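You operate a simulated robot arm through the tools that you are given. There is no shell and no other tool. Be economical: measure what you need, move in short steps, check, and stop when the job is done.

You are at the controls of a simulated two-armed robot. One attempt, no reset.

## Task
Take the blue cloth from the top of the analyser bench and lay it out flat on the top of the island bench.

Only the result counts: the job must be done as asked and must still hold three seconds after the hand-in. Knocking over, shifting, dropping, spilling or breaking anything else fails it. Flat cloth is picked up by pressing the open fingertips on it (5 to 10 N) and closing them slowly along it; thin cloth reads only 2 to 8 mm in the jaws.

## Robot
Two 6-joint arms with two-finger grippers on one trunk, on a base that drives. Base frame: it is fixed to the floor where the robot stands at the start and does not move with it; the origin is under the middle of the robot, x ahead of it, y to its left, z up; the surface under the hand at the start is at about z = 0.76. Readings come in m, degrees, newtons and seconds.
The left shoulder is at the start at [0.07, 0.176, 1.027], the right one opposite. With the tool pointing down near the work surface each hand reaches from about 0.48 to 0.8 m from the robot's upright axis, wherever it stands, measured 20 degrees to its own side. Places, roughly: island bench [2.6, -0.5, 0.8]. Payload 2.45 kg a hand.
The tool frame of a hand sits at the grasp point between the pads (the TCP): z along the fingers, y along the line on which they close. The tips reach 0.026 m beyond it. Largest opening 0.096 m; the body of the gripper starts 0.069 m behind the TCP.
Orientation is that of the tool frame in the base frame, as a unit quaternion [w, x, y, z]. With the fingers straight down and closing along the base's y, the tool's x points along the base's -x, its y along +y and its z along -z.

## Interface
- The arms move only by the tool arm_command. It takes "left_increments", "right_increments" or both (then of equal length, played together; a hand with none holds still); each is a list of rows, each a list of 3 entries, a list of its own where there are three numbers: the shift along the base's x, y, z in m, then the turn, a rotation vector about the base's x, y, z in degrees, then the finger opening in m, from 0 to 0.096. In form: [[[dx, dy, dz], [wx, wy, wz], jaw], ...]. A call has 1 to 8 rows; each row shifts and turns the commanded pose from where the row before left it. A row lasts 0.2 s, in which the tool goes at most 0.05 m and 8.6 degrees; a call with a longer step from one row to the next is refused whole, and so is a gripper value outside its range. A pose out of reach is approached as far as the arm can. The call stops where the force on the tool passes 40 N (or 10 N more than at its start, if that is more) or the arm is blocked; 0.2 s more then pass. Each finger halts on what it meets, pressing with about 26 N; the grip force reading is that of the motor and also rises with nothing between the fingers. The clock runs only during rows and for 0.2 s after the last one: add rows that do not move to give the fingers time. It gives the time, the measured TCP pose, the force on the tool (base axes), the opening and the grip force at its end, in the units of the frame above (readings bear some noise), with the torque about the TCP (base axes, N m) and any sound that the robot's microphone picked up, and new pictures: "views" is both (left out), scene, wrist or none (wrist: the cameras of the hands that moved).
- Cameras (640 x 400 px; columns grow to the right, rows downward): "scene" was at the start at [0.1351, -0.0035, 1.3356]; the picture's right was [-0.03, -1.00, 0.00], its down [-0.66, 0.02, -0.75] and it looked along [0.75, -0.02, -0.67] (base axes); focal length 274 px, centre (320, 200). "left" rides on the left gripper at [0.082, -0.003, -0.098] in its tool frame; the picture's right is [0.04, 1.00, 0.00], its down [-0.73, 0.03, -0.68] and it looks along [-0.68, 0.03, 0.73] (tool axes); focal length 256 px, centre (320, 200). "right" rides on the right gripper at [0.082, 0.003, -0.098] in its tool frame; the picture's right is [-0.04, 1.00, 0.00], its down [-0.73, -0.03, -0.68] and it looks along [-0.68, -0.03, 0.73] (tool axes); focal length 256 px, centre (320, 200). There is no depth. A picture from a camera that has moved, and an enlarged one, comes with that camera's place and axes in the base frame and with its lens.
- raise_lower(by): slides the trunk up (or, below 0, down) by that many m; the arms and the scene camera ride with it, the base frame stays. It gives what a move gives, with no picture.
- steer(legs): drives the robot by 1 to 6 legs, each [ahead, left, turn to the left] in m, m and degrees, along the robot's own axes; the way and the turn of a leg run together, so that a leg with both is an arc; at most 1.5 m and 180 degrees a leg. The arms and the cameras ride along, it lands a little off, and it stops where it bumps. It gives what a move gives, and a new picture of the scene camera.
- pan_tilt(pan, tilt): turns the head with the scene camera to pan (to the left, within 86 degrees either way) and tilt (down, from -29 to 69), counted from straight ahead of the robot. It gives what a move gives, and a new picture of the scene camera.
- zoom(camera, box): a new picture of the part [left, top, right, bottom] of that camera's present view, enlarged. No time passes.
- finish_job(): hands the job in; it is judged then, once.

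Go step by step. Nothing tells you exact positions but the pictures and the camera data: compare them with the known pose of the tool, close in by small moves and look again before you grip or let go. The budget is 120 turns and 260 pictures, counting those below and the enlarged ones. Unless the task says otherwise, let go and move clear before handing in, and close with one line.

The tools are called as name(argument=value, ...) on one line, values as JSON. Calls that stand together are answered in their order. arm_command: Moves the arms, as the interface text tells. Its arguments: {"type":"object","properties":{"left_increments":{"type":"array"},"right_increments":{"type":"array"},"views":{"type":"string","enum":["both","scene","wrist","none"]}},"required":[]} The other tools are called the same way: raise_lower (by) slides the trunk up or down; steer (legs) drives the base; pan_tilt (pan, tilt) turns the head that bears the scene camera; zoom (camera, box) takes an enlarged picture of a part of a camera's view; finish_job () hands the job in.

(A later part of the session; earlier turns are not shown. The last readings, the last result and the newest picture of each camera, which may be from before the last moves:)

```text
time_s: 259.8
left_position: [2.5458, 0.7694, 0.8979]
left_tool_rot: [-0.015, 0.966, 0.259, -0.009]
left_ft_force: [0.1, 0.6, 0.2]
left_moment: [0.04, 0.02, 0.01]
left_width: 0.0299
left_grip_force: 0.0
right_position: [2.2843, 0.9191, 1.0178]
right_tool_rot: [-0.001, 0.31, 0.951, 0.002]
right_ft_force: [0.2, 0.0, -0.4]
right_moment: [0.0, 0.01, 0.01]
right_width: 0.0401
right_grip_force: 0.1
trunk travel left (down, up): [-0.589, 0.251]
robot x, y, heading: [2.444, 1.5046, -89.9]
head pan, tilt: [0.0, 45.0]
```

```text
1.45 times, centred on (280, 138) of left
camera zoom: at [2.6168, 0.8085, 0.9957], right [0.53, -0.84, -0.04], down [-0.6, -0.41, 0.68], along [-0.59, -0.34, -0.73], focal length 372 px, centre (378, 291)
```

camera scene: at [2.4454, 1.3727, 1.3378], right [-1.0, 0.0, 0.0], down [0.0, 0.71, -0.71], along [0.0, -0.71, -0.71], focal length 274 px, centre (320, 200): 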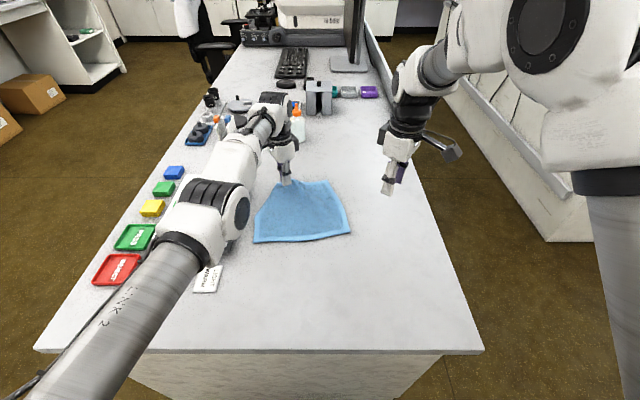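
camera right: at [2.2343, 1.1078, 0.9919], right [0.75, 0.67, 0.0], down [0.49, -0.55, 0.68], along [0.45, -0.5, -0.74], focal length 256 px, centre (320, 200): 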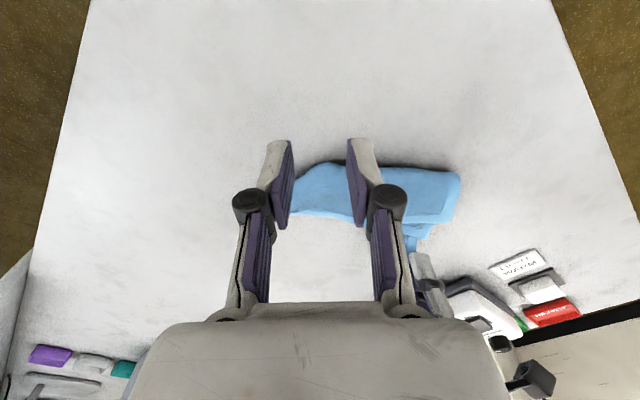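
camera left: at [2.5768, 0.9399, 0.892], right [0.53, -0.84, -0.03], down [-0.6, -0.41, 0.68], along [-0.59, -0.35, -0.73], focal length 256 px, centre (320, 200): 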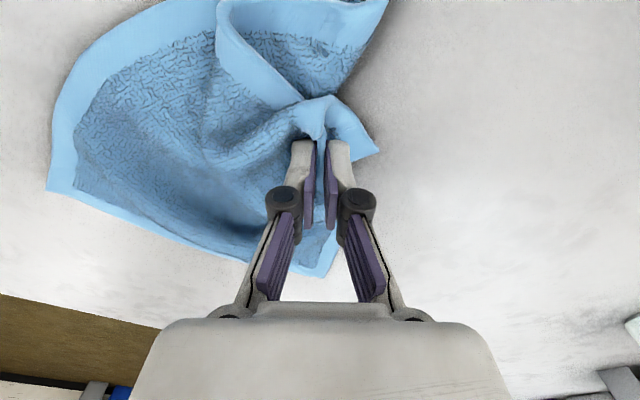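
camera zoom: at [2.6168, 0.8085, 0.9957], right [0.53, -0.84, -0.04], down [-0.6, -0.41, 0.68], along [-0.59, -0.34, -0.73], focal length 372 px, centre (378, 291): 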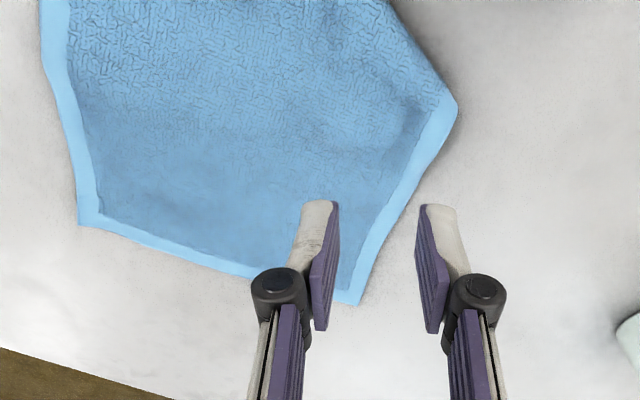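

The cloth is flat except for the small tip of corner N, which is folded under along the far-left side. I'll pinch the far hem just beside that fold, lift it so the tip drops down, then lower while moving inward so the tip lies outward.

steer(legs=[[-0.022, -0.012, 0]])

raise_lower(by=-0.096)

zoom(camera="left", box=[130, 20, 450, 220])

```text
time_s: 260.6
left_position: [2.5334, 0.7885, 0.8968]
left_tool_rot: [-0.016, 0.965, 0.26, -0.008]
left_ft_force: [-0.7, -0.1, -0.7]
left_moment: [-0.03, -0.01, 0.01]
left_width: 0.0298
left_grip_force: 0.1
right_position: [2.2731, 0.9398, 1.0177]
right_tool_rot: [-0.002, 0.31, 0.951, 0.002]
right_ft_force: [0.0, -1.1, -0.3]
right_moment: [-0.02, 0.01, 0.0]
right_width: 0.0398
right_grip_force: 0.1
trunk travel left (down, up): [-0.589, 0.251]
robot x, y, heading: [2.4319, 1.5282, -90.0]
head pan, tilt: [0.0, 45.0]
camera scene: at [2.4342, 1.3926, 1.4074], right [-1.0, 0.0, 0.0], down [0.0, 0.71, -0.71], along [0.0, -0.71, -0.71], focal length 274 px, centre (320, 200)
```

scene: 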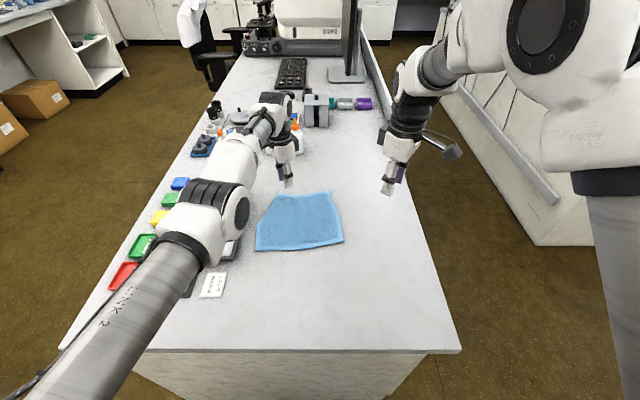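

```text
time_s: 261.9
left_position: [2.5339, 0.7901, 0.8036]
left_tool_rot: [-0.016, 0.966, 0.259, -0.009]
left_ft_force: [-0.2, 1.1, 0.3]
left_moment: [-0.01, 0.05, 0.01]
left_width: 0.0299
left_grip_force: 0.1
right_position: [2.273, 0.9407, 0.9213]
right_tool_rot: [-0.001, 0.308, 0.951, 0.002]
right_ft_force: [-0.3, -0.3, 0.2]
right_moment: [-0.02, 0.01, 0.0]
right_width: 0.0401
right_grip_force: 0.0
trunk travel left (down, up): [-0.493, 0.347]
robot x, y, heading: [2.4296, 1.5276, -89.8]
head pan, tilt: [0.0, 45.0]
```

```text
2.00 times, centred on (290, 120) of left
camera zoom: at [2.6054, 0.8307, 0.9], right [0.53, -0.84, -0.04], down [-0.6, -0.41, 0.68], along [-0.59, -0.34, -0.73], focal length 512 px, centre (380, 360)
```

zoom: 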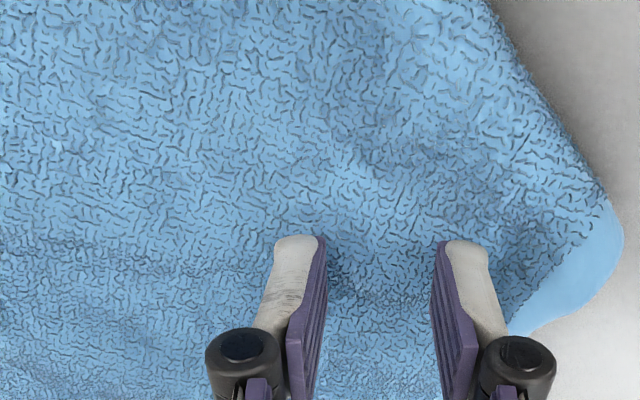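

I'm about 4 cm too far in. I'll shift outward toward the fold.

raise_lower(by=0.012)

steer(legs=[[0.026, 0.024, 0]])

raise_lower(by=-0.017)

zoom(camera="left", box=[130, 20, 450, 220])

```text
time_s: 262.5
left_position: [2.5336, 0.7904, 0.8144]
left_tool_rot: [-0.015, 0.966, 0.259, -0.01]
left_ft_force: [0.6, 0.8, -0.7]
left_moment: [0.01, -0.01, -0.02]
left_width: 0.0302
left_grip_force: 0.0
right_position: [2.272, 0.9399, 0.9347]
right_tool_rot: [0.0, 0.309, 0.951, 0.001]
right_ft_force: [-0.1, -0.5, -0.1]
right_moment: [0.03, -0.01, 0.0]
right_width: 0.0399
right_grip_force: 0.1
trunk travel left (down, up): [-0.505, 0.335]
robot x, y, heading: [2.4337, 1.5259, -89.9]
head pan, tilt: [0.0, 45.0]
```

```text
time_s: 263.4
left_position: [2.5581, 0.7633, 0.8141]
left_tool_rot: [-0.016, 0.966, 0.26, -0.008]
left_ft_force: [0.2, -1.2, -0.5]
left_moment: [0.02, 0.05, -0.02]
left_width: 0.03
left_grip_force: 0.0
right_position: [2.2969, 0.9155, 0.9341]
right_tool_rot: [-0.002, 0.308, 0.951, 0.001]
right_ft_force: [0.5, 0.5, -0.4]
right_moment: [-0.01, 0.05, 0.02]
right_width: 0.0401
right_grip_force: 0.0
trunk travel left (down, up): [-0.505, 0.335]
robot x, y, heading: [2.4529, 1.503, -89.7]
head pan, tilt: [0.0, 45.0]
camera scene: at [2.4577, 1.3693, 1.3238], right [-1.0, 0.0, 0.0], down [0.0, 0.71, -0.71], along [0.0, -0.71, -0.71], focal length 274 px, centre (320, 200)
```

scene: 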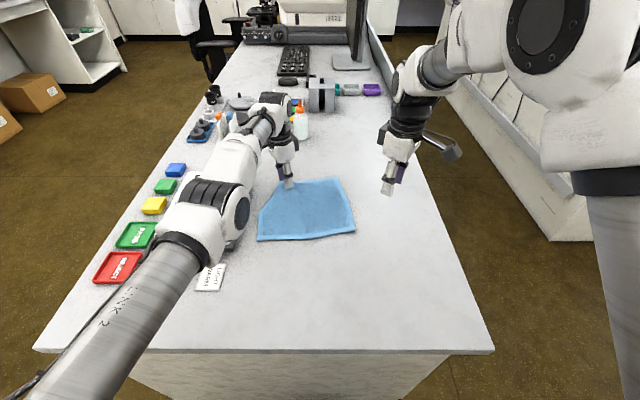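

```text
time_s: 264.0
left_position: [2.5579, 0.7645, 0.7976]
left_tool_rot: [-0.016, 0.965, 0.26, -0.01]
left_ft_force: [-0.5, 0.0, -0.2]
left_moment: [0.01, 0.0, -0.02]
left_width: 0.0297
left_grip_force: 0.2
right_position: [2.2968, 0.9152, 0.9165]
right_tool_rot: [-0.001, 0.31, 0.951, 0.002]
right_ft_force: [0.4, 0.5, 0.2]
right_moment: [0.0, -0.01, -0.01]
right_width: 0.0401
right_grip_force: 0.2
trunk travel left (down, up): [-0.488, 0.352]
robot x, y, heading: [2.4569, 1.5027, -89.8]
head pan, tilt: [0.0, 45.0]
```

```text
2.00 times, centred on (290, 120) of left
camera zoom: at [2.6292, 0.805, 0.8947], right [0.53, -0.84, -0.04], down [-0.6, -0.41, 0.68], along [-0.59, -0.34, -0.73], focal length 512 px, centre (380, 360)
```

zoom: 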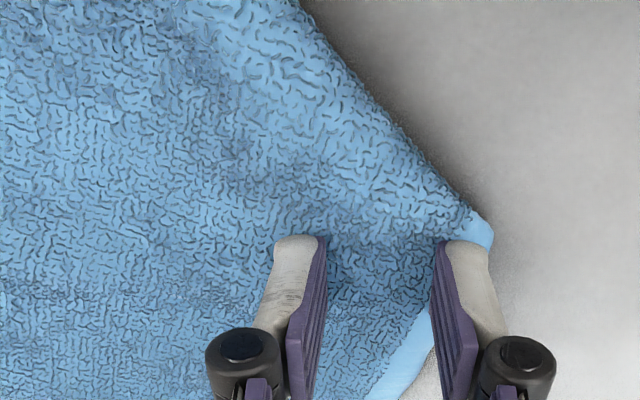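

The fingers are at the right spot by the fold's end. I'll press lightly and close.

raise_lower(by=-0.003)

arm_command(left_increments=[[[0, 0, 0], [0, 0, 0], 0.026], [[0, 0, 0], [0, 0, 0], 0.022], [[0, 0, 0], [0, 0, 0], 0.018], [[0, 0, 0], [0, 0, 0], 0.014], [[0, 0, 0], [0, 0, 0], 0.01], [[0, 0, 0], [0, 0, 0], 0.005], [[0, 0, 0], [0, 0, 0], 0.0], [[0, 0, 0], [0, 0, 0], 0.0]], views="none")

raise_lower(by=0.1)

zoom(camera="scene", box=[240, 150, 380, 270])

zoom(camera="left", box=[130, 20, 450, 220])

```text
time_s: 264.5
left_position: [2.5585, 0.7642, 0.7961]
left_tool_rot: [-0.016, 0.966, 0.259, -0.009]
left_ft_force: [0.4, 0.0, -0.2]
left_moment: [0.0, -0.03, 0.01]
left_width: 0.0297
left_grip_force: 0.4
right_position: [2.2954, 0.9162, 0.9138]
right_tool_rot: [-0.002, 0.309, 0.951, 0.002]
right_ft_force: [0.1, 0.5, -0.2]
right_moment: [-0.03, -0.02, 0.01]
right_width: 0.0398
right_grip_force: 0.0
trunk travel left (down, up): [-0.485, 0.355]
robot x, y, heading: [2.4545, 1.5009, -90.0]
head pan, tilt: [0.0, 45.0]
```

```text
time_s: 266.3
left_position: [2.5572, 0.7641, 0.7959]
left_tool_rot: [-0.016, 0.966, 0.26, -0.008]
left_ft_force: [0.3, -0.3, 1.2]
left_moment: [-0.01, 0.0, 0.0]
left_width: 0.0049
left_grip_force: 25.5
right_position: [2.2966, 0.9156, 0.9139]
right_tool_rot: [-0.002, 0.309, 0.951, 0.0]
right_ft_force: [-0.5, -0.3, -1.2]
right_moment: [0.01, 0.05, 0.02]
right_width: 0.04
right_grip_force: 0.0
trunk travel left (down, up): [-0.485, 0.355]
robot x, y, heading: [2.4561, 1.5029, -90.0]
head pan, tilt: [0.0, 45.0]
```

```text
time_s: 267.7
left_position: [2.558, 0.7644, 0.8943]
left_tool_rot: [-0.015, 0.966, 0.26, -0.008]
left_ft_force: [-0.3, 0.4, -0.4]
left_moment: [0.03, 0.02, 0.0]
left_width: 0.0049
left_grip_force: 26.5
right_position: [2.2963, 0.9153, 1.0143]
right_tool_rot: [-0.002, 0.309, 0.951, 0.002]
right_ft_force: [-0.2, -0.2, 0.2]
right_moment: [0.01, -0.03, 0.01]
right_width: 0.0405
right_grip_force: 0.1
trunk travel left (down, up): [-0.585, 0.255]
robot x, y, heading: [2.4561, 1.5037, -89.9]
head pan, tilt: [0.0, 45.0]
```

```text
3.33 times, centred on (310, 210) of scene
camera zoom: at [2.4571, 1.3691, 1.4037], right [-1.0, 0.0, 0.0], down [0.0, 0.71, -0.71], along [0.0, -0.71, -0.71], focal length 914 px, centre (353, 167)
```

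zoom: 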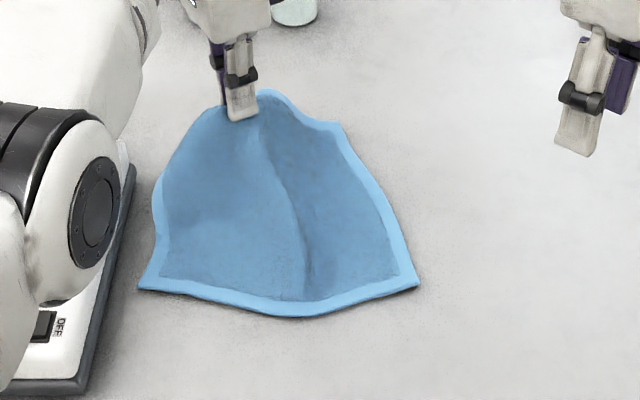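

```text
2.00 times, centred on (290, 120) of left
camera zoom: at [2.6291, 0.8047, 0.9915], right [0.53, -0.84, -0.04], down [-0.6, -0.41, 0.68], along [-0.59, -0.34, -0.73], focal length 512 px, centre (380, 360)
```

zoom: 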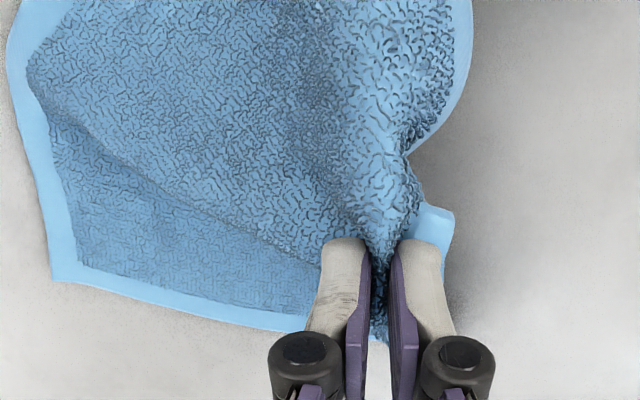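

The corner is lifted and its tip hangs free. I'll lower until the tip touches, then move inward while lowering so it lies outward.

raise_lower(by=-0.045)

steer(legs=[[-0.02, -0.016, 0]])

raise_lower(by=-0.022)

steer(legs=[[-0.02, -0.016, 0]])

zoom(camera="left", box=[130, 20, 450, 220])

```text
time_s: 268.6
left_position: [2.5576, 0.765, 0.8509]
left_tool_rot: [-0.016, 0.966, 0.26, -0.008]
left_ft_force: [1.0, 0.1, -0.7]
left_moment: [-0.01, 0.0, 0.0]
left_width: 0.005
left_grip_force: 25.7
right_position: [2.2964, 0.9163, 0.9688]
right_tool_rot: [-0.001, 0.309, 0.951, 0.001]
right_ft_force: [0.4, -0.4, 0.4]
right_moment: [-0.02, -0.01, 0.02]
right_width: 0.0398
right_grip_force: 0.1
trunk travel left (down, up): [-0.54, 0.3]
robot x, y, heading: [2.4547, 1.5023, -89.8]
head pan, tilt: [0.0, 45.0]
```

```text
time_s: 269.4
left_position: [2.5421, 0.7837, 0.8489]
left_tool_rot: [-0.017, 0.966, 0.26, -0.009]
left_ft_force: [0.3, 0.3, -0.3]
left_moment: [-0.01, -0.01, 0.0]
left_width: 0.0048
left_grip_force: 26.0
right_position: [2.2812, 0.9346, 0.9686]
right_tool_rot: [-0.003, 0.309, 0.951, 0.002]
right_ft_force: [0.3, 0.0, -0.7]
right_moment: [-0.04, 0.01, 0.01]
right_width: 0.0398
right_grip_force: 0.0
trunk travel left (down, up): [-0.54, 0.3]
robot x, y, heading: [2.4412, 1.5231, -89.8]
head pan, tilt: [0.0, 45.0]
camera scene: at [2.4415, 1.3883, 1.3586], right [-1.0, 0.0, 0.0], down [0.0, 0.71, -0.71], along [0.0, -0.71, -0.71], focal length 274 px, centre (320, 200)
```

scene: 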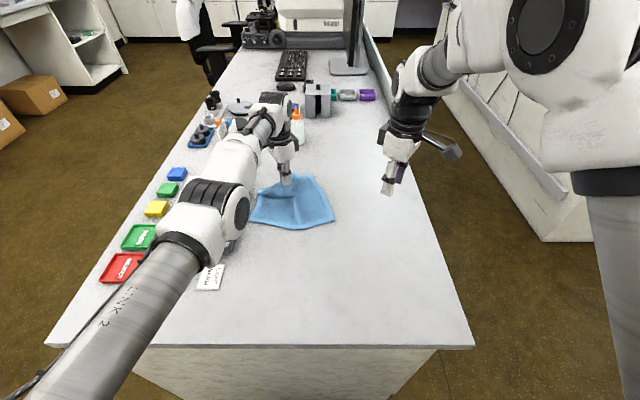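

```text
time_s: 270.1
left_position: [2.5426, 0.7842, 0.8285]
left_tool_rot: [-0.016, 0.965, 0.26, -0.009]
left_ft_force: [0.7, -0.4, -0.4]
left_moment: [-0.05, 0.02, 0.07]
left_width: 0.005
left_grip_force: 26.3
right_position: [2.2812, 0.9372, 0.9485]
right_tool_rot: [-0.001, 0.309, 0.951, 0.001]
right_ft_force: [0.0, -0.3, -0.2]
right_moment: [-0.04, 0.0, 0.0]
right_width: 0.0402
right_grip_force: 0.0
trunk travel left (down, up): [-0.518, 0.322]
robot x, y, heading: [2.444, 1.5228, -90.1]
head pan, tilt: [0.0, 45.0]
```

```text
time_s: 270.9
left_position: [2.5273, 0.8037, 0.827]
left_tool_rot: [-0.017, 0.966, 0.259, -0.008]
left_ft_force: [0.7, 0.2, 0.1]
left_moment: [0.03, 0.04, 0.02]
left_width: 0.0051
left_grip_force: 26.7
right_position: [2.2665, 0.9555, 0.9469]
right_tool_rot: [-0.002, 0.308, 0.951, 0.002]
right_ft_force: [-1.2, -0.7, 0.4]
right_moment: [0.0, -0.01, 0.01]
right_width: 0.04
right_grip_force: 0.0
trunk travel left (down, up): [-0.518, 0.322]
robot x, y, heading: [2.4254, 1.5387, -89.9]
head pan, tilt: [0.0, 45.0]
camera scene: at [2.4255, 1.4082, 1.3366], right [-1.0, 0.0, 0.0], down [0.0, 0.71, -0.71], along [0.0, -0.71, -0.71], focal length 274 px, centre (320, 200)
```

scene: 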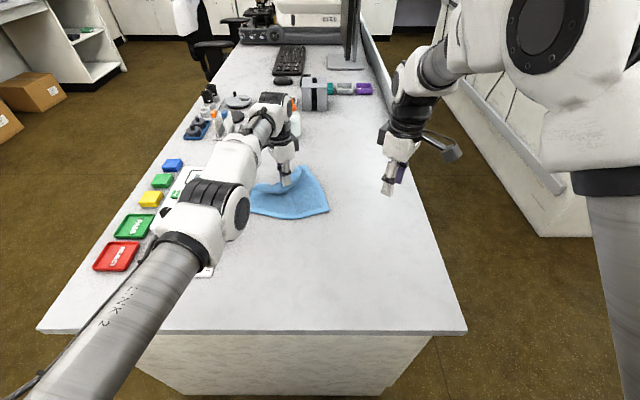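

```text
2.00 times, centred on (290, 120) of left
camera zoom: at [2.598, 0.8441, 0.924], right [0.54, -0.84, -0.04], down [-0.6, -0.41, 0.68], along [-0.59, -0.34, -0.73], focal length 512 px, centre (380, 360)
```

zoom: 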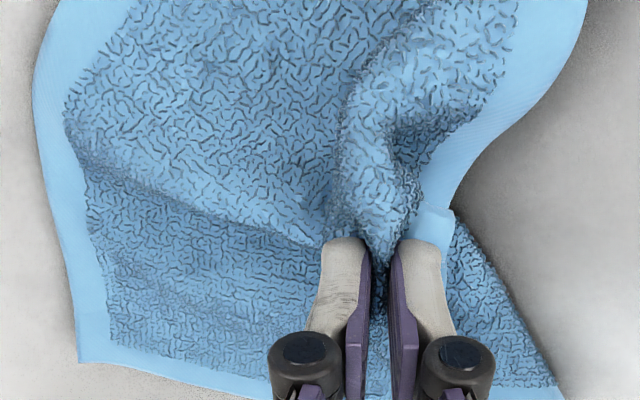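

N's corner now lies outward past the fingers. I'll lower the rest of the way, release, and look.

raise_lower(by=-0.024)

arm_command(left_increments=[[[0, 0, 0], [0, 0, 0], 0.008], [[0, 0, 0], [0, 0, 0], 0.02], [[0, 0, 0], [0, 0, 0], 0.03], [[0, 0, 0], [0, 0, 0], 0.03]], views="none")

raise_lower(by=0.1)

zoom(camera="scene", box=[230, 150, 370, 270])

zoom(camera="left", box=[60, 0, 500, 275])

```text
time_s: 271.6
left_position: [2.5269, 0.8043, 0.8047]
left_tool_rot: [-0.015, 0.966, 0.26, -0.009]
left_ft_force: [-0.8, -0.5, 8.1]
left_moment: [0.0, 0.02, 0.02]
left_width: 0.0049
left_grip_force: 26.0
right_position: [2.2648, 0.9561, 0.9237]
right_tool_rot: [-0.002, 0.308, 0.951, 0.001]
right_ft_force: [0.4, 1.2, -0.9]
right_moment: [-0.01, 0.03, -0.02]
right_width: 0.0399
right_grip_force: 0.1
trunk travel left (down, up): [-0.494, 0.346]
robot x, y, heading: [2.4232, 1.5433, -89.8]
head pan, tilt: [0.0, 45.0]
```

```text
time_s: 272.6
left_position: [2.5262, 0.8049, 0.8051]
left_tool_rot: [-0.016, 0.966, 0.26, -0.008]
left_ft_force: [-0.4, 0.9, 2.3]
left_moment: [-0.03, -0.03, 0.01]
left_width: 0.031
left_grip_force: 0.0
right_position: [2.2649, 0.9549, 0.923]
right_tool_rot: [-0.001, 0.308, 0.952, 0.0]
right_ft_force: [0.2, -0.5, -0.3]
right_moment: [0.01, 0.0, 0.0]
right_width: 0.0401
right_grip_force: 0.1
trunk travel left (down, up): [-0.494, 0.346]
robot x, y, heading: [2.4237, 1.5367, -90.2]
head pan, tilt: [0.0, 45.0]
```

```text
time_s: 273.9
left_position: [2.5272, 0.804, 0.9028]
left_tool_rot: [-0.017, 0.966, 0.26, -0.01]
left_ft_force: [-0.8, 0.9, 0.5]
left_moment: [0.01, 0.02, -0.01]
left_width: 0.0302
left_grip_force: 0.1
right_position: [2.2648, 0.9546, 1.0224]
right_tool_rot: [-0.002, 0.309, 0.951, 0.002]
right_ft_force: [0.0, -0.1, 0.5]
right_moment: [0.0, 0.01, 0.01]
right_width: 0.04
right_grip_force: 0.1
trunk travel left (down, up): [-0.594, 0.246]
robot x, y, heading: [2.4227, 1.5416, -90.1]
head pan, tilt: [0.0, 45.0]
```

```text
3.33 times, centred on (300, 210) of scene
camera zoom: at [2.4254, 1.4086, 1.4127], right [-1.0, 0.0, 0.0], down [0.0, 0.71, -0.71], along [0.0, -0.71, -0.71], focal length 914 px, centre (387, 167)
```

zoom: 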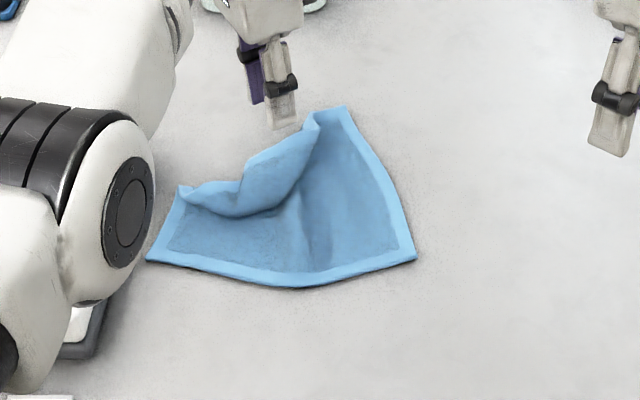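

```text
1.45 times, centred on (280, 138) of left
camera zoom: at [2.598, 0.8443, 1.0002], right [0.54, -0.84, -0.04], down [-0.6, -0.41, 0.68], along [-0.59, -0.34, -0.73], focal length 372 px, centre (378, 291)
```

zoom: 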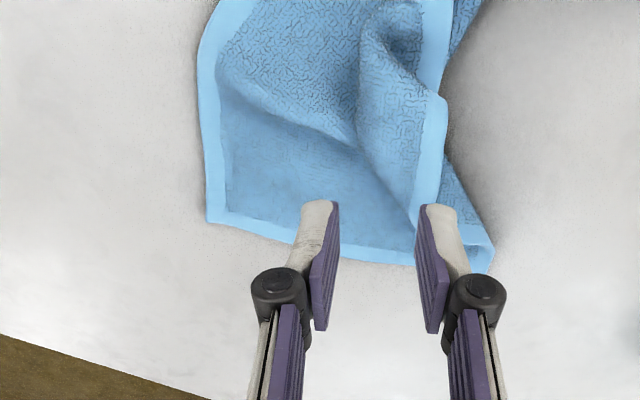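

The left hem (Z–N) is now visible on top, pulled slightly inward with a pleat. I'll turn the left tool so the jaws close along that hem, pinch it, and draw it outward to flatten the pleat.

steer(legs=[[0.03, 0, 0]])

arm_command(left_increments=[[[0, 0.001, 0], [0, 0, 8.5], 0.03], [[0, 0.001, 0], [0, 0, 8.5], 0.03], [[0, 0.001, 0], [0, 0, 8.5], 0.03], [[-0.001, 0.001, 0], [0, 0, 8.5], 0.03], [[-0.002, 0, 0], [0, 0, 8.5], 0.03], [[-0.002, 0, 0], [0, 0, 8.5], 0.03], [[-0.002, 0, 0], [0, 0, 8.5], 0.03], [[-0.002, 0, 0], [0, 0, 8.5], 0.03]], views="none")

arm_command(left_increments=[[[-0.002, 0, -0.01], [0, 0, 8.5], 0.03], [[-0.002, 0, -0.01], [0, 0, 8.5], 0.03], [[0, 0, -0.02], [0, 0, 4], 0.03], [[0, 0, -0.015], [0, 0, 0], 0.03], [[0, 0, 0], [0, 0, 0], 0.03]], views="wrist")

```text
time_s: 274.7
left_position: [2.5279, 0.7767, 0.9062]
left_tool_rot: [-0.015, 0.966, 0.26, -0.009]
left_ft_force: [0.0, -0.3, 0.8]
left_moment: [-0.01, 0.02, 0.0]
left_width: 0.03
left_grip_force: 0.1
right_position: [2.2657, 0.9267, 1.0241]
right_tool_rot: [-0.001, 0.308, 0.951, 0.001]
right_ft_force: [0.4, 0.5, 0.2]
right_moment: [-0.01, -0.01, -0.04]
right_width: 0.0401
right_grip_force: 0.0
trunk travel left (down, up): [-0.594, 0.246]
robot x, y, heading: [2.4251, 1.5112, -89.9]
head pan, tilt: [0.0, 45.0]
camera scene: at [2.4255, 1.3817, 1.4132], right [-1.0, 0.0, 0.0], down [0.0, 0.71, -0.71], along [0.0, -0.71, -0.71], focal length 274 px, centre (320, 200)
```

scene: 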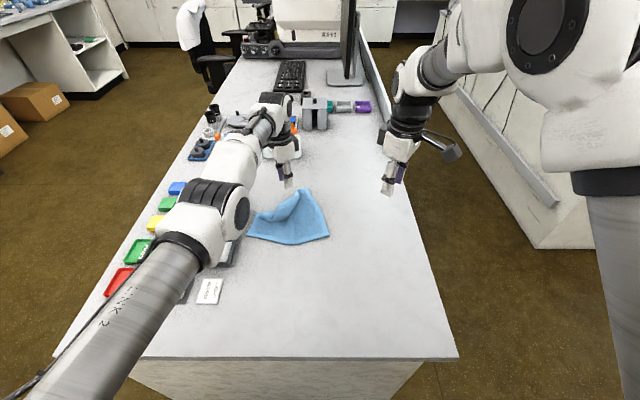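

```text
time_s: 276.5
left_position: [2.5155, 0.7688, 0.9042]
left_tool_rot: [-0.009, 0.654, 0.756, -0.016]
left_ft_force: [0.1, -0.7, 0.0]
left_moment: [-0.02, 0.02, -0.01]
left_width: 0.0298
left_grip_force: 0.1
left hand out of reach, approached as far as the arm can: row 2, 4
right_position: [2.2645, 0.9253, 1.0227]
right_tool_rot: [-0.001, 0.307, 0.952, 0.0]
right_ft_force: [-0.1, -0.7, -0.2]
right_moment: [0.0, -0.01, 0.02]
right_width: 0.0399
right_grip_force: 0.0
trunk travel left (down, up): [-0.594, 0.246]
robot x, y, heading: [2.4235, 1.5091, -90.0]
head pan, tilt: [0.0, 45.0]
```

```text
time_s: 277.7
left_position: [2.5105, 0.7673, 0.8493]
left_tool_rot: [-0.005, 0.506, 0.862, -0.018]
left_ft_force: [0.2, -0.1, 1.0]
left_moment: [-0.01, 0.0, -0.03]
left_width: 0.0297
left_grip_force: 0.0
left hand out of reach, approached as far as the arm can: row 2
right_position: [2.2646, 0.9264, 1.0235]
right_tool_rot: [-0.001, 0.308, 0.951, 0.001]
right_ft_force: [-0.2, -0.2, -0.4]
right_moment: [-0.01, 0.02, -0.03]
right_width: 0.0401
right_grip_force: 0.1
trunk travel left (down, up): [-0.594, 0.246]
robot x, y, heading: [2.4259, 1.5125, -90.1]
head pan, tilt: [0.0, 45.0]
camera left: at [2.4718, 0.839, 0.9462], right [0.85, 0.52, -0.04], down [0.4, -0.61, 0.68], along [0.34, -0.6, -0.73], focal length 256 px, centre (320, 200)
```

left: 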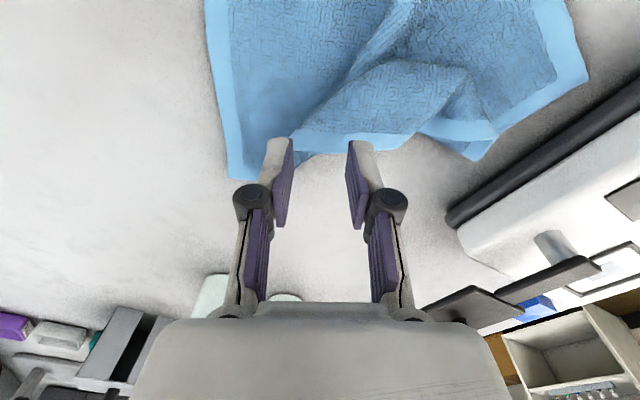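

I can see it all now: corner N and the N–Z hem lie right under the jaws. I'll lower, pinch the hem, and pull it outward.

raise_lower(by=-0.05)

arm_command(left_increments=[[[0, 0, -0.002], [0, 0, 0], 0.03], [[0, 0, 0], [0, 0, 0], 0.025], [[0, 0, 0], [0, 0, 0], 0.02], [[0, 0, 0], [0, 0, 0], 0.015], [[0, 0, 0], [0, 0, 0], 0.01], [[0, 0, 0], [0, 0, 0], 0.005], [[0, 0, 0], [0, 0, 0], 0.0], [[0, 0, 0], [0, 0, 0], 0.0]], views="wrist")

```text
time_s: 278.6
left_position: [2.5124, 0.7691, 0.8007]
left_tool_rot: [-0.005, 0.507, 0.862, -0.018]
left_ft_force: [0.5, -0.7, 6.1]
left_moment: [0.09, -0.09, -0.01]
left_width: 0.0303
left_grip_force: 0.0
right_position: [2.2665, 0.9257, 0.9736]
right_tool_rot: [-0.002, 0.309, 0.951, 0.0]
right_ft_force: [0.0, -0.2, -0.5]
right_moment: [-0.02, 0.04, 0.0]
right_width: 0.0399
right_grip_force: 0.0
trunk travel left (down, up): [-0.544, 0.296]
robot x, y, heading: [2.4227, 1.5104, -89.9]
head pan, tilt: [0.0, 45.0]
```

```text
time_s: 280.4
left_position: [2.5118, 0.7693, 0.7979]
left_tool_rot: [-0.004, 0.506, 0.863, -0.017]
left_ft_force: [0.0, 0.3, 2.8]
left_moment: [-0.01, -0.06, 0.0]
left_width: 0.0048
left_grip_force: 25.8
right_position: [2.2657, 0.9253, 0.9735]
right_tool_rot: [0.0, 0.308, 0.951, 0.001]
right_ft_force: [-0.2, -0.2, 0.4]
right_moment: [-0.01, 0.03, -0.02]
right_width: 0.0399
right_grip_force: 0.1
trunk travel left (down, up): [-0.544, 0.296]
robot x, y, heading: [2.4253, 1.5123, -89.8]
head pan, tilt: [0.0, 45.0]
camera left: at [2.4719, 0.8393, 0.8945], right [0.85, 0.52, -0.04], down [0.4, -0.61, 0.68], along [0.33, -0.6, -0.73], focal length 256 px, centre (320, 200)
```

left: 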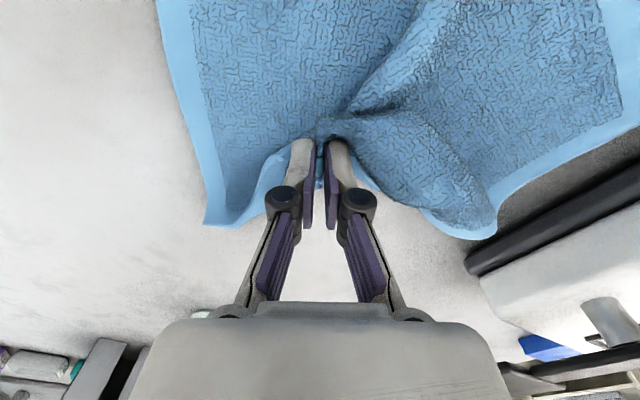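

The jaws hold the middle of the far hem, which is pulled inward. I'll draw it outward to straighten it, set it down and release.

raise_lower(by=0.012)

steer(legs=[[0.028, 0.02, 0]])

raise_lower(by=-0.01)

arm_command(left_increments=[[[0, 0, 0], [0, 0, 0], 0.008], [[0, 0, 0], [0, 0, 0], 0.02], [[0, 0, 0.005], [0, 0, 0], 0.03], [[0, 0, 0.03], [0, 0, 0], 0.03], [[0, 0, 0.04], [0, 0, 0], 0.03], [[0, 0, 0.03], [0, 0, 0], 0.03]], views="wrist")

zoom(camera="scene", box=[240, 150, 360, 260])

```text
time_s: 281.1
left_position: [2.5121, 0.7672, 0.8085]
left_tool_rot: [-0.005, 0.507, 0.862, -0.018]
left_ft_force: [0.4, -0.6, 0.4]
left_moment: [0.01, 0.05, 0.0]
left_width: 0.0046
left_grip_force: 26.3
right_position: [2.2647, 0.9262, 0.9855]
right_tool_rot: [-0.002, 0.308, 0.952, 0.001]
right_ft_force: [0.9, 0.2, 0.9]
right_moment: [-0.03, 0.0, 0.01]
right_width: 0.04
right_grip_force: 0.1
trunk travel left (down, up): [-0.556, 0.284]
robot x, y, heading: [2.4225, 1.5134, -90.1]
head pan, tilt: [0.0, 45.0]
```

```text
time_s: 281.9
left_position: [2.531, 0.7409, 0.8092]
left_tool_rot: [-0.006, 0.506, 0.862, -0.017]
left_ft_force: [-0.1, -0.5, -0.4]
left_moment: [0.0, 0.02, -0.01]
left_width: 0.0045
left_grip_force: 26.0
right_position: [2.2846, 0.899, 0.9855]
right_tool_rot: [-0.001, 0.308, 0.951, 0.001]
right_ft_force: [0.3, 1.2, 0.2]
right_moment: [0.01, 0.01, 0.02]
right_width: 0.0402
right_grip_force: 0.1
trunk travel left (down, up): [-0.556, 0.284]
robot x, y, heading: [2.4459, 1.482, -90.0]
head pan, tilt: [0.0, 45.0]
camera scene: at [2.4453, 1.3524, 1.375], right [-1.0, 0.0, 0.0], down [0.0, 0.71, -0.71], along [0.0, -0.71, -0.71], focal length 274 px, centre (320, 200)
```

scene: 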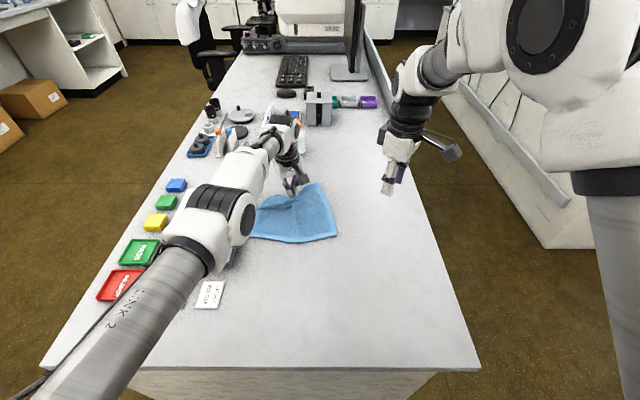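

```text
time_s: 282.5
left_position: [2.5321, 0.7385, 0.7985]
left_tool_rot: [-0.004, 0.507, 0.862, -0.017]
left_ft_force: [-0.1, -0.9, 1.8]
left_moment: [0.02, 0.04, 0.02]
left_width: 0.0047
left_grip_force: 26.3
right_position: [2.2842, 0.8969, 0.9744]
right_tool_rot: [-0.003, 0.309, 0.951, 0.002]
right_ft_force: [-0.2, -0.5, 0.1]
right_moment: [0.0, 0.04, 0.01]
right_width: 0.0403
right_grip_force: 0.0
trunk travel left (down, up): [-0.546, 0.294]
robot x, y, heading: [2.4456, 1.4821, -89.9]
head pan, tilt: [0.0, 45.0]
```

```text
time_s: 283.9
left_position: [2.5314, 0.7396, 0.9051]
left_tool_rot: [-0.004, 0.507, 0.862, -0.018]
left_ft_force: [-0.6, -0.2, 0.5]
left_moment: [-0.01, -0.01, 0.01]
left_width: 0.03
left_grip_force: 0.0
right_position: [2.2846, 0.8991, 0.9757]
right_tool_rot: [-0.001, 0.308, 0.951, 0.001]
right_ft_force: [0.6, 0.3, 0.3]
right_moment: [0.0, -0.01, -0.01]
right_width: 0.0399
right_grip_force: 0.1
trunk travel left (down, up): [-0.546, 0.294]
robot x, y, heading: [2.4432, 1.4836, -89.9]
head pan, tilt: [0.0, 45.0]
camera left: at [2.4914, 0.8124, 1.0024], right [0.85, 0.52, -0.03], down [0.4, -0.61, 0.68], along [0.33, -0.6, -0.73], focal length 256 px, centre (320, 200)
```

left: 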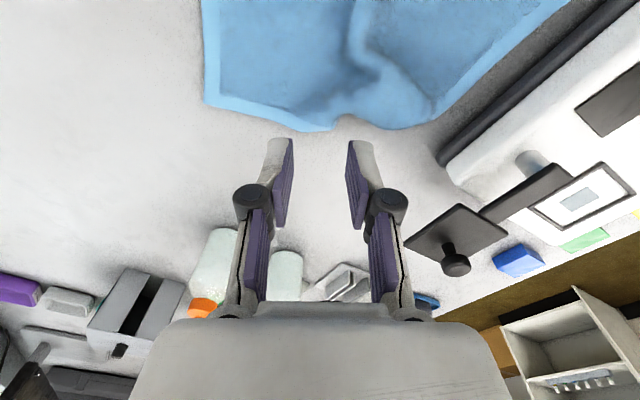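

```text
3.64 times, centred on (300, 205) of scene
camera zoom: at [2.4453, 1.3521, 1.3648], right [-1.0, 0.0, 0.0], down [0.0, 0.71, -0.71], along [0.0, -0.71, -0.71], focal length 997 px, centre (393, 182)
```

zoom: 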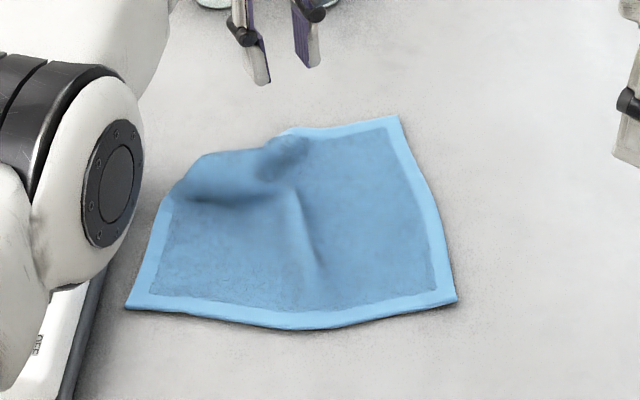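

The cloth lies nearly flat now, with only a slight bulge at the far-left corner. My left elbow is close to the pad, so I'll raise everything straight up, back off and check the result and the pad.

raise_lower(by=0.2)

steer(legs=[[-0.15, 0, 0]])

zoom(camera="scene", box=[220, 170, 380, 290])

zoom(camera="left", box=[160, 0, 640, 240])

```text
time_s: 286.1
left_position: [2.5315, 0.7413, 1.1056]
left_tool_rot: [-0.005, 0.507, 0.862, -0.017]
left_ft_force: [0.5, 0.6, -1.4]
left_moment: [0.01, 0.0, 0.0]
left_width: 0.0301
left_grip_force: 0.0
right_position: [2.2851, 0.8969, 1.1757]
right_tool_rot: [-0.001, 0.308, 0.951, 0.002]
right_ft_force: [-0.2, -0.3, 1.2]
right_moment: [-0.01, -0.02, 0.0]
right_width: 0.0401
right_grip_force: 0.1
trunk travel left (down, up): [-0.746, 0.094]
robot x, y, heading: [2.4442, 1.4848, -89.9]
head pan, tilt: [0.0, 45.0]
```

```text
time_s: 287.4
left_position: [2.532, 0.8879, 1.1033]
left_tool_rot: [-0.005, 0.506, 0.862, -0.016]
left_ft_force: [0.2, 0.4, 0.9]
left_moment: [0.0, 0.02, -0.04]
left_width: 0.0299
left_grip_force: 0.1
right_position: [2.2835, 1.0466, 1.1742]
right_tool_rot: [-0.001, 0.308, 0.951, 0.003]
right_ft_force: [-0.2, -0.2, -0.1]
right_moment: [-0.01, 0.0, 0.0]
right_width: 0.0401
right_grip_force: 0.1
trunk travel left (down, up): [-0.746, 0.094]
robot x, y, heading: [2.4427, 1.6327, -89.9]
head pan, tilt: [0.0, 45.0]
camera scene: at [2.4452, 1.4982, 1.5644], right [-1.0, 0.0, 0.0], down [0.0, 0.71, -0.71], along [0.0, -0.71, -0.71], focal length 274 px, centre (320, 200)
```

scene: 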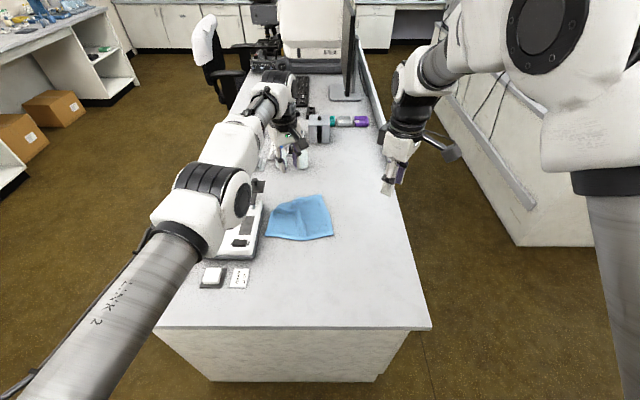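

```text
3.33 times, centred on (300, 230) of scene
camera zoom: at [2.4452, 1.4982, 1.5644], right [-1.0, 0.0, 0.0], down [0.0, 0.71, -0.71], along [0.0, -0.71, -0.71], focal length 914 px, centre (387, 100)
```

zoom: 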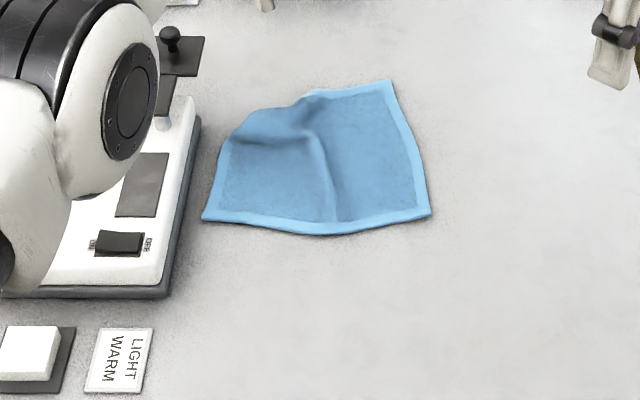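

```text
1.33 times, centred on (400, 120) of left
camera zoom: at [2.4914, 0.9592, 1.2004], right [0.85, 0.52, -0.03], down [0.4, -0.61, 0.68], along [0.33, -0.6, -0.73], focal length 341 px, centre (213, 307)
```

zoom: 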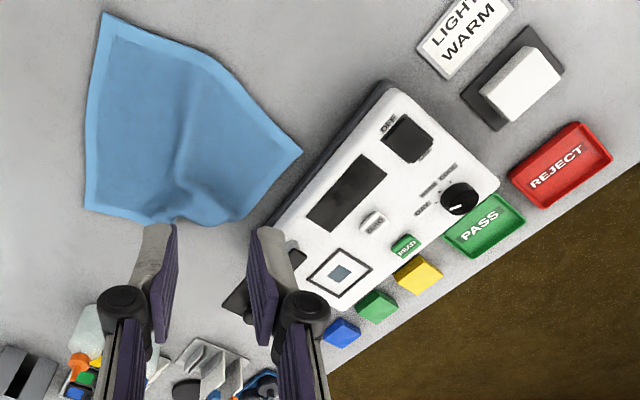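

Everything else is in place, but corner N is tucked under by more than I'd like, and it can't be spread toward the pad. I'll take near-right corner C1 with the right hand and drag the cloth toward me and to the right. That frees room, and friction should roll the tucked corner out.

steer(legs=[[0.058, 0.037, 0]])

arm_command(left_increments=[[[0, 0.01, 0.025], [0, 0, 0], 0.02], [[0, 0.01, 0.025], [0, 0, 0], 0.02], [[0, 0.01, 0.025], [0, 0, 0], 0.02], [[0, 0.01, 0.025], [0, 0, 0], 0.02], [[0, 0.01, 0.025], [0, 0, 0], 0.02], [[0, 0, 0.025], [0, 0, 0], 0.02], [[0, 0, 0], [0, 0, 0], 0.02], [[0, 0, 0], [0, 0, 0], 0.02]], right_increments=[[[0.0121, -0.0171, -0.015], [0, 0, 0], 0.03], [[0.0121, -0.0171, -0.022], [0, 0, 0], 0.03], [[0.0121, -0.0171, -0.022], [0, 0, 0], 0.03], [[0.0121, -0.0171, -0.022], [0, 0, 0], 0.03], [[0.0121, -0.0171, -0.022], [0, 0, 0], 0.03], [[0.0121, -0.0171, -0.022], [0, 0, 0], 0.03], [[0.0121, -0.0171, -0.022], [0, 0, 0], 0.03], [[0.0121, -0.0171, -0.023], [0, 0, 0], 0.03]], views="none")

raise_lower(by=-0.17)

zoom(camera="right", box=[100, 0, 540, 275])

```text
time_s: 288.4
left_position: [2.5661, 0.8348, 1.1072]
left_tool_rot: [-0.004, 0.507, 0.862, -0.018]
left_ft_force: [0.6, 0.2, 0.3]
left_moment: [-0.05, -0.04, 0.01]
left_width: 0.03
left_grip_force: 0.2
right_position: [2.3193, 0.9923, 1.1772]
right_tool_rot: [-0.001, 0.309, 0.951, 0.001]
right_ft_force: [0.1, 0.4, 0.3]
right_moment: [0.0, 0.01, 0.0]
right_width: 0.0402
right_grip_force: 0.1
trunk travel left (down, up): [-0.746, 0.094]
robot x, y, heading: [2.4778, 1.5796, -89.8]
head pan, tilt: [0.0, 45.0]
camera scene: at [2.4792, 1.4472, 1.5653], right [-1.0, 0.0, 0.0], down [0.0, 0.71, -0.71], along [0.0, -0.71, -0.71], focal length 274 px, centre (320, 200)
```

scene: 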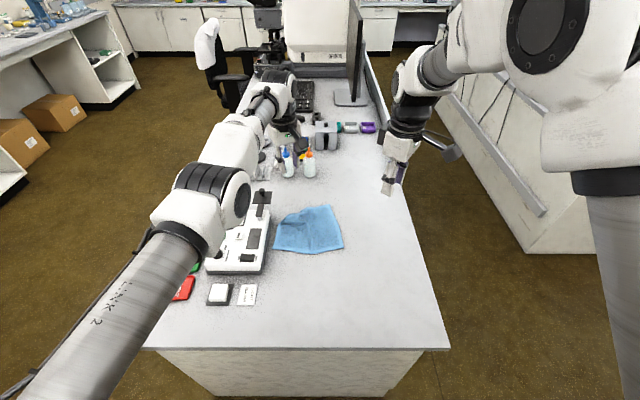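

```text
time_s: 290.2
left_position: [2.5642, 0.8615, 1.2581]
left_tool_rot: [-0.006, 0.507, 0.862, -0.017]
left_ft_force: [0.5, -0.2, -1.1]
left_moment: [0.03, 0.0, 0.0]
left_width: 0.0198
left_grip_force: 0.1
left hand out of reach, approached as far as the arm can: row 1, 2, 3, 4, 5, 6
right_position: [2.4168, 0.8508, 1.0049]
right_tool_rot: [-0.003, 0.309, 0.951, 0.002]
right_ft_force: [-0.2, -0.1, 0.5]
right_moment: [0.01, -0.01, 0.01]
right_width: 0.0296
right_grip_force: 0.0
trunk travel left (down, up): [-0.746, 0.094]
robot x, y, heading: [2.4823, 1.5757, -90.0]
head pan, tilt: [0.0, 45.0]
```

```text
time_s: 292.1
left_position: [2.5622, 0.8642, 1.0884]
left_tool_rot: [-0.005, 0.507, 0.862, -0.017]
left_ft_force: [-0.3, -0.3, 0.0]
left_moment: [-0.03, -0.01, -0.01]
left_width: 0.02
left_grip_force: 0.1
right_position: [2.4173, 0.8531, 0.8355]
right_tool_rot: [-0.001, 0.309, 0.951, 0.001]
right_ft_force: [-0.4, -0.1, -0.8]
right_moment: [0.0, 0.02, 0.01]
right_width: 0.03
right_grip_force: 0.1
trunk travel left (down, up): [-0.576, 0.264]
robot x, y, heading: [2.4798, 1.576, -89.9]
head pan, tilt: [0.0, 45.0]
```

```text
1.45 times, centred on (320, 138) of right
camera zoom: at [2.3539, 0.9038, 0.9348], right [0.62, 0.78, 0.0], down [0.58, -0.46, 0.68], along [0.53, -0.42, -0.74], focal length 372 px, centre (320, 291)
```

zoom: 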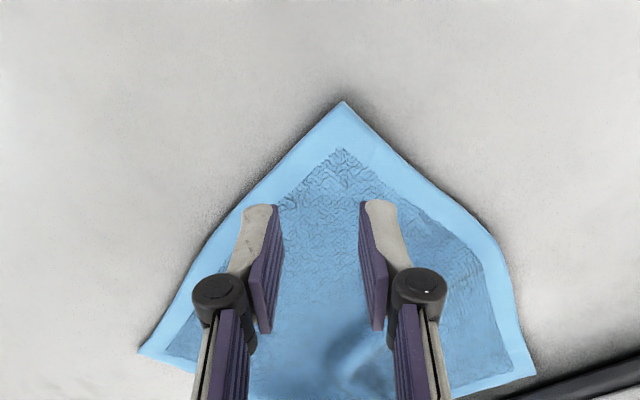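

The right hand sits squarely over corner C1, directly opposite N. I'll lower, pinch, and drag the cloth along that diagonal, away from N.

raise_lower(by=-0.04)

arm_command(right_increments=[[[0, 0, -0.002], [0, 0, 0], 0.03], [[0, 0, 0], [0, 0, 0], 0.025], [[0, 0, 0], [0, 0, 0], 0.02], [[0, 0, 0], [0, 0, 0], 0.015], [[0, 0, 0], [0, 0, 0], 0.01], [[0, 0, 0], [0, 0, 0], 0.005], [[0, 0, 0], [0, 0, 0], 0.0], [[0, 0, 0.008], [0, 0, 0], 0.0]], views="none")

steer(legs=[[-0.14, -0.11, 0]])

zoom(camera="scene", box=[230, 110, 390, 230])

zoom(camera="right", box=[0, 0, 640, 400])

```text
time_s: 293.0
left_position: [2.5635, 0.8631, 1.0484]
left_tool_rot: [-0.005, 0.507, 0.862, -0.017]
left_ft_force: [0.3, 0.2, -0.7]
left_moment: [0.01, -0.03, -0.01]
left_width: 0.02
left_grip_force: 0.0
right_position: [2.4181, 0.8541, 0.7959]
right_tool_rot: [-0.002, 0.309, 0.951, 0.001]
right_ft_force: [0.6, 0.0, -0.6]
right_moment: [-0.01, -0.01, -0.01]
right_width: 0.0297
right_grip_force: 0.0
trunk travel left (down, up): [-0.536, 0.304]
robot x, y, heading: [2.4775, 1.5763, -89.9]
head pan, tilt: [0.0, 45.0]
```

```text
time_s: 294.8
left_position: [2.5631, 0.8633, 1.0473]
left_tool_rot: [-0.005, 0.507, 0.862, -0.017]
left_ft_force: [-0.5, -0.1, 0.5]
left_moment: [-0.01, -0.01, 0.02]
left_width: 0.0199
left_grip_force: 0.1
right_position: [2.4175, 0.8526, 0.8019]
right_tool_rot: [-0.001, 0.309, 0.951, 0.002]
right_ft_force: [-0.4, -1.2, 0.4]
right_moment: [-0.02, -0.02, -0.02]
right_width: 0.0
right_grip_force: 26.0
trunk travel left (down, up): [-0.536, 0.304]
robot x, y, heading: [2.478, 1.5716, -89.8]
head pan, tilt: [0.0, 45.0]
```

```text
time_s: 296.3
left_position: [2.4528, 1.0053, 1.0496]
left_tool_rot: [-0.005, 0.506, 0.862, -0.017]
left_ft_force: [0.9, 0.5, 0.5]
left_moment: [-0.03, 0.0, -0.01]
left_width: 0.0201
left_grip_force: 0.1
right_position: [2.3073, 0.9946, 0.8018]
right_tool_rot: [-0.001, 0.308, 0.951, 0.002]
right_ft_force: [-0.8, 0.5, -0.2]
right_moment: [-0.01, -0.06, -0.03]
right_width: 0.0001
right_grip_force: 25.8
trunk travel left (down, up): [-0.536, 0.304]
robot x, y, heading: [2.3725, 1.7207, -90.1]
head pan, tilt: [0.0, 45.0]
camera scene: at [2.3703, 1.5847, 1.3548], right [-1.0, 0.0, 0.0], down [0.0, 0.71, -0.71], along [0.0, -0.71, -0.71], focal length 274 px, centre (320, 200)
```

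scene: 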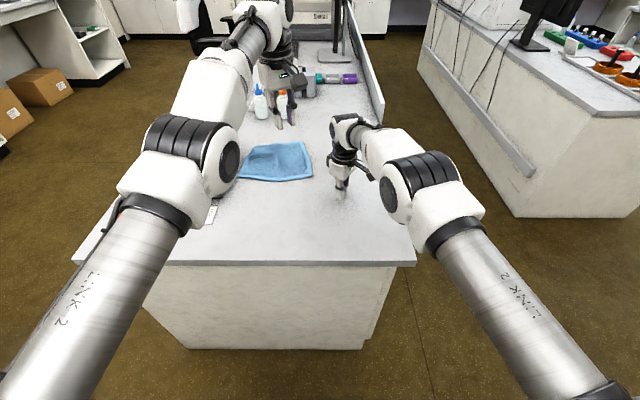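

```text
3.33 times, centred on (310, 170) of scene
camera zoom: at [2.3703, 1.5847, 1.3548], right [-1.0, 0.0, 0.0], down [0.0, 0.71, -0.71], along [0.0, -0.71, -0.71], focal length 914 px, centre (353, 300)
```

zoom: 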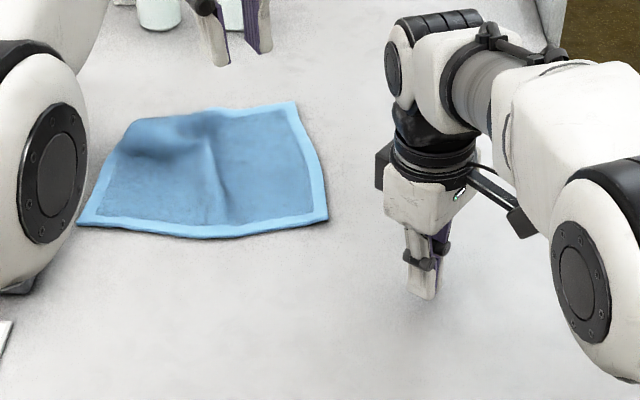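

```text
1.00 times, centred on (320, 200) of right (not enlarged: the box is as wide or as high as the picture)
camera zoom: at [2.2435, 1.0444, 0.9008], right [0.62, 0.79, 0.0], down [0.58, -0.46, 0.68], along [0.53, -0.42, -0.74], focal length 256 px, centre (320, 200)
5 turns are left
```

zoom: 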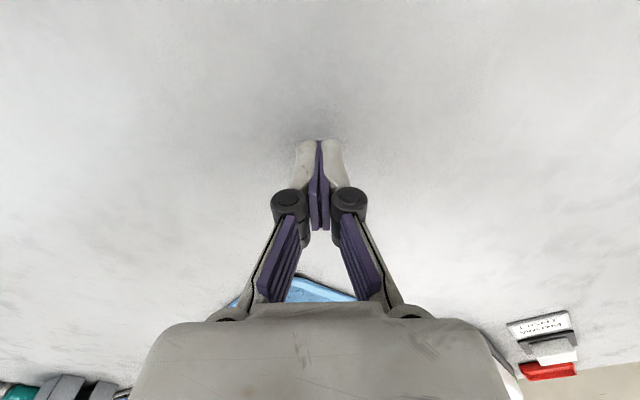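

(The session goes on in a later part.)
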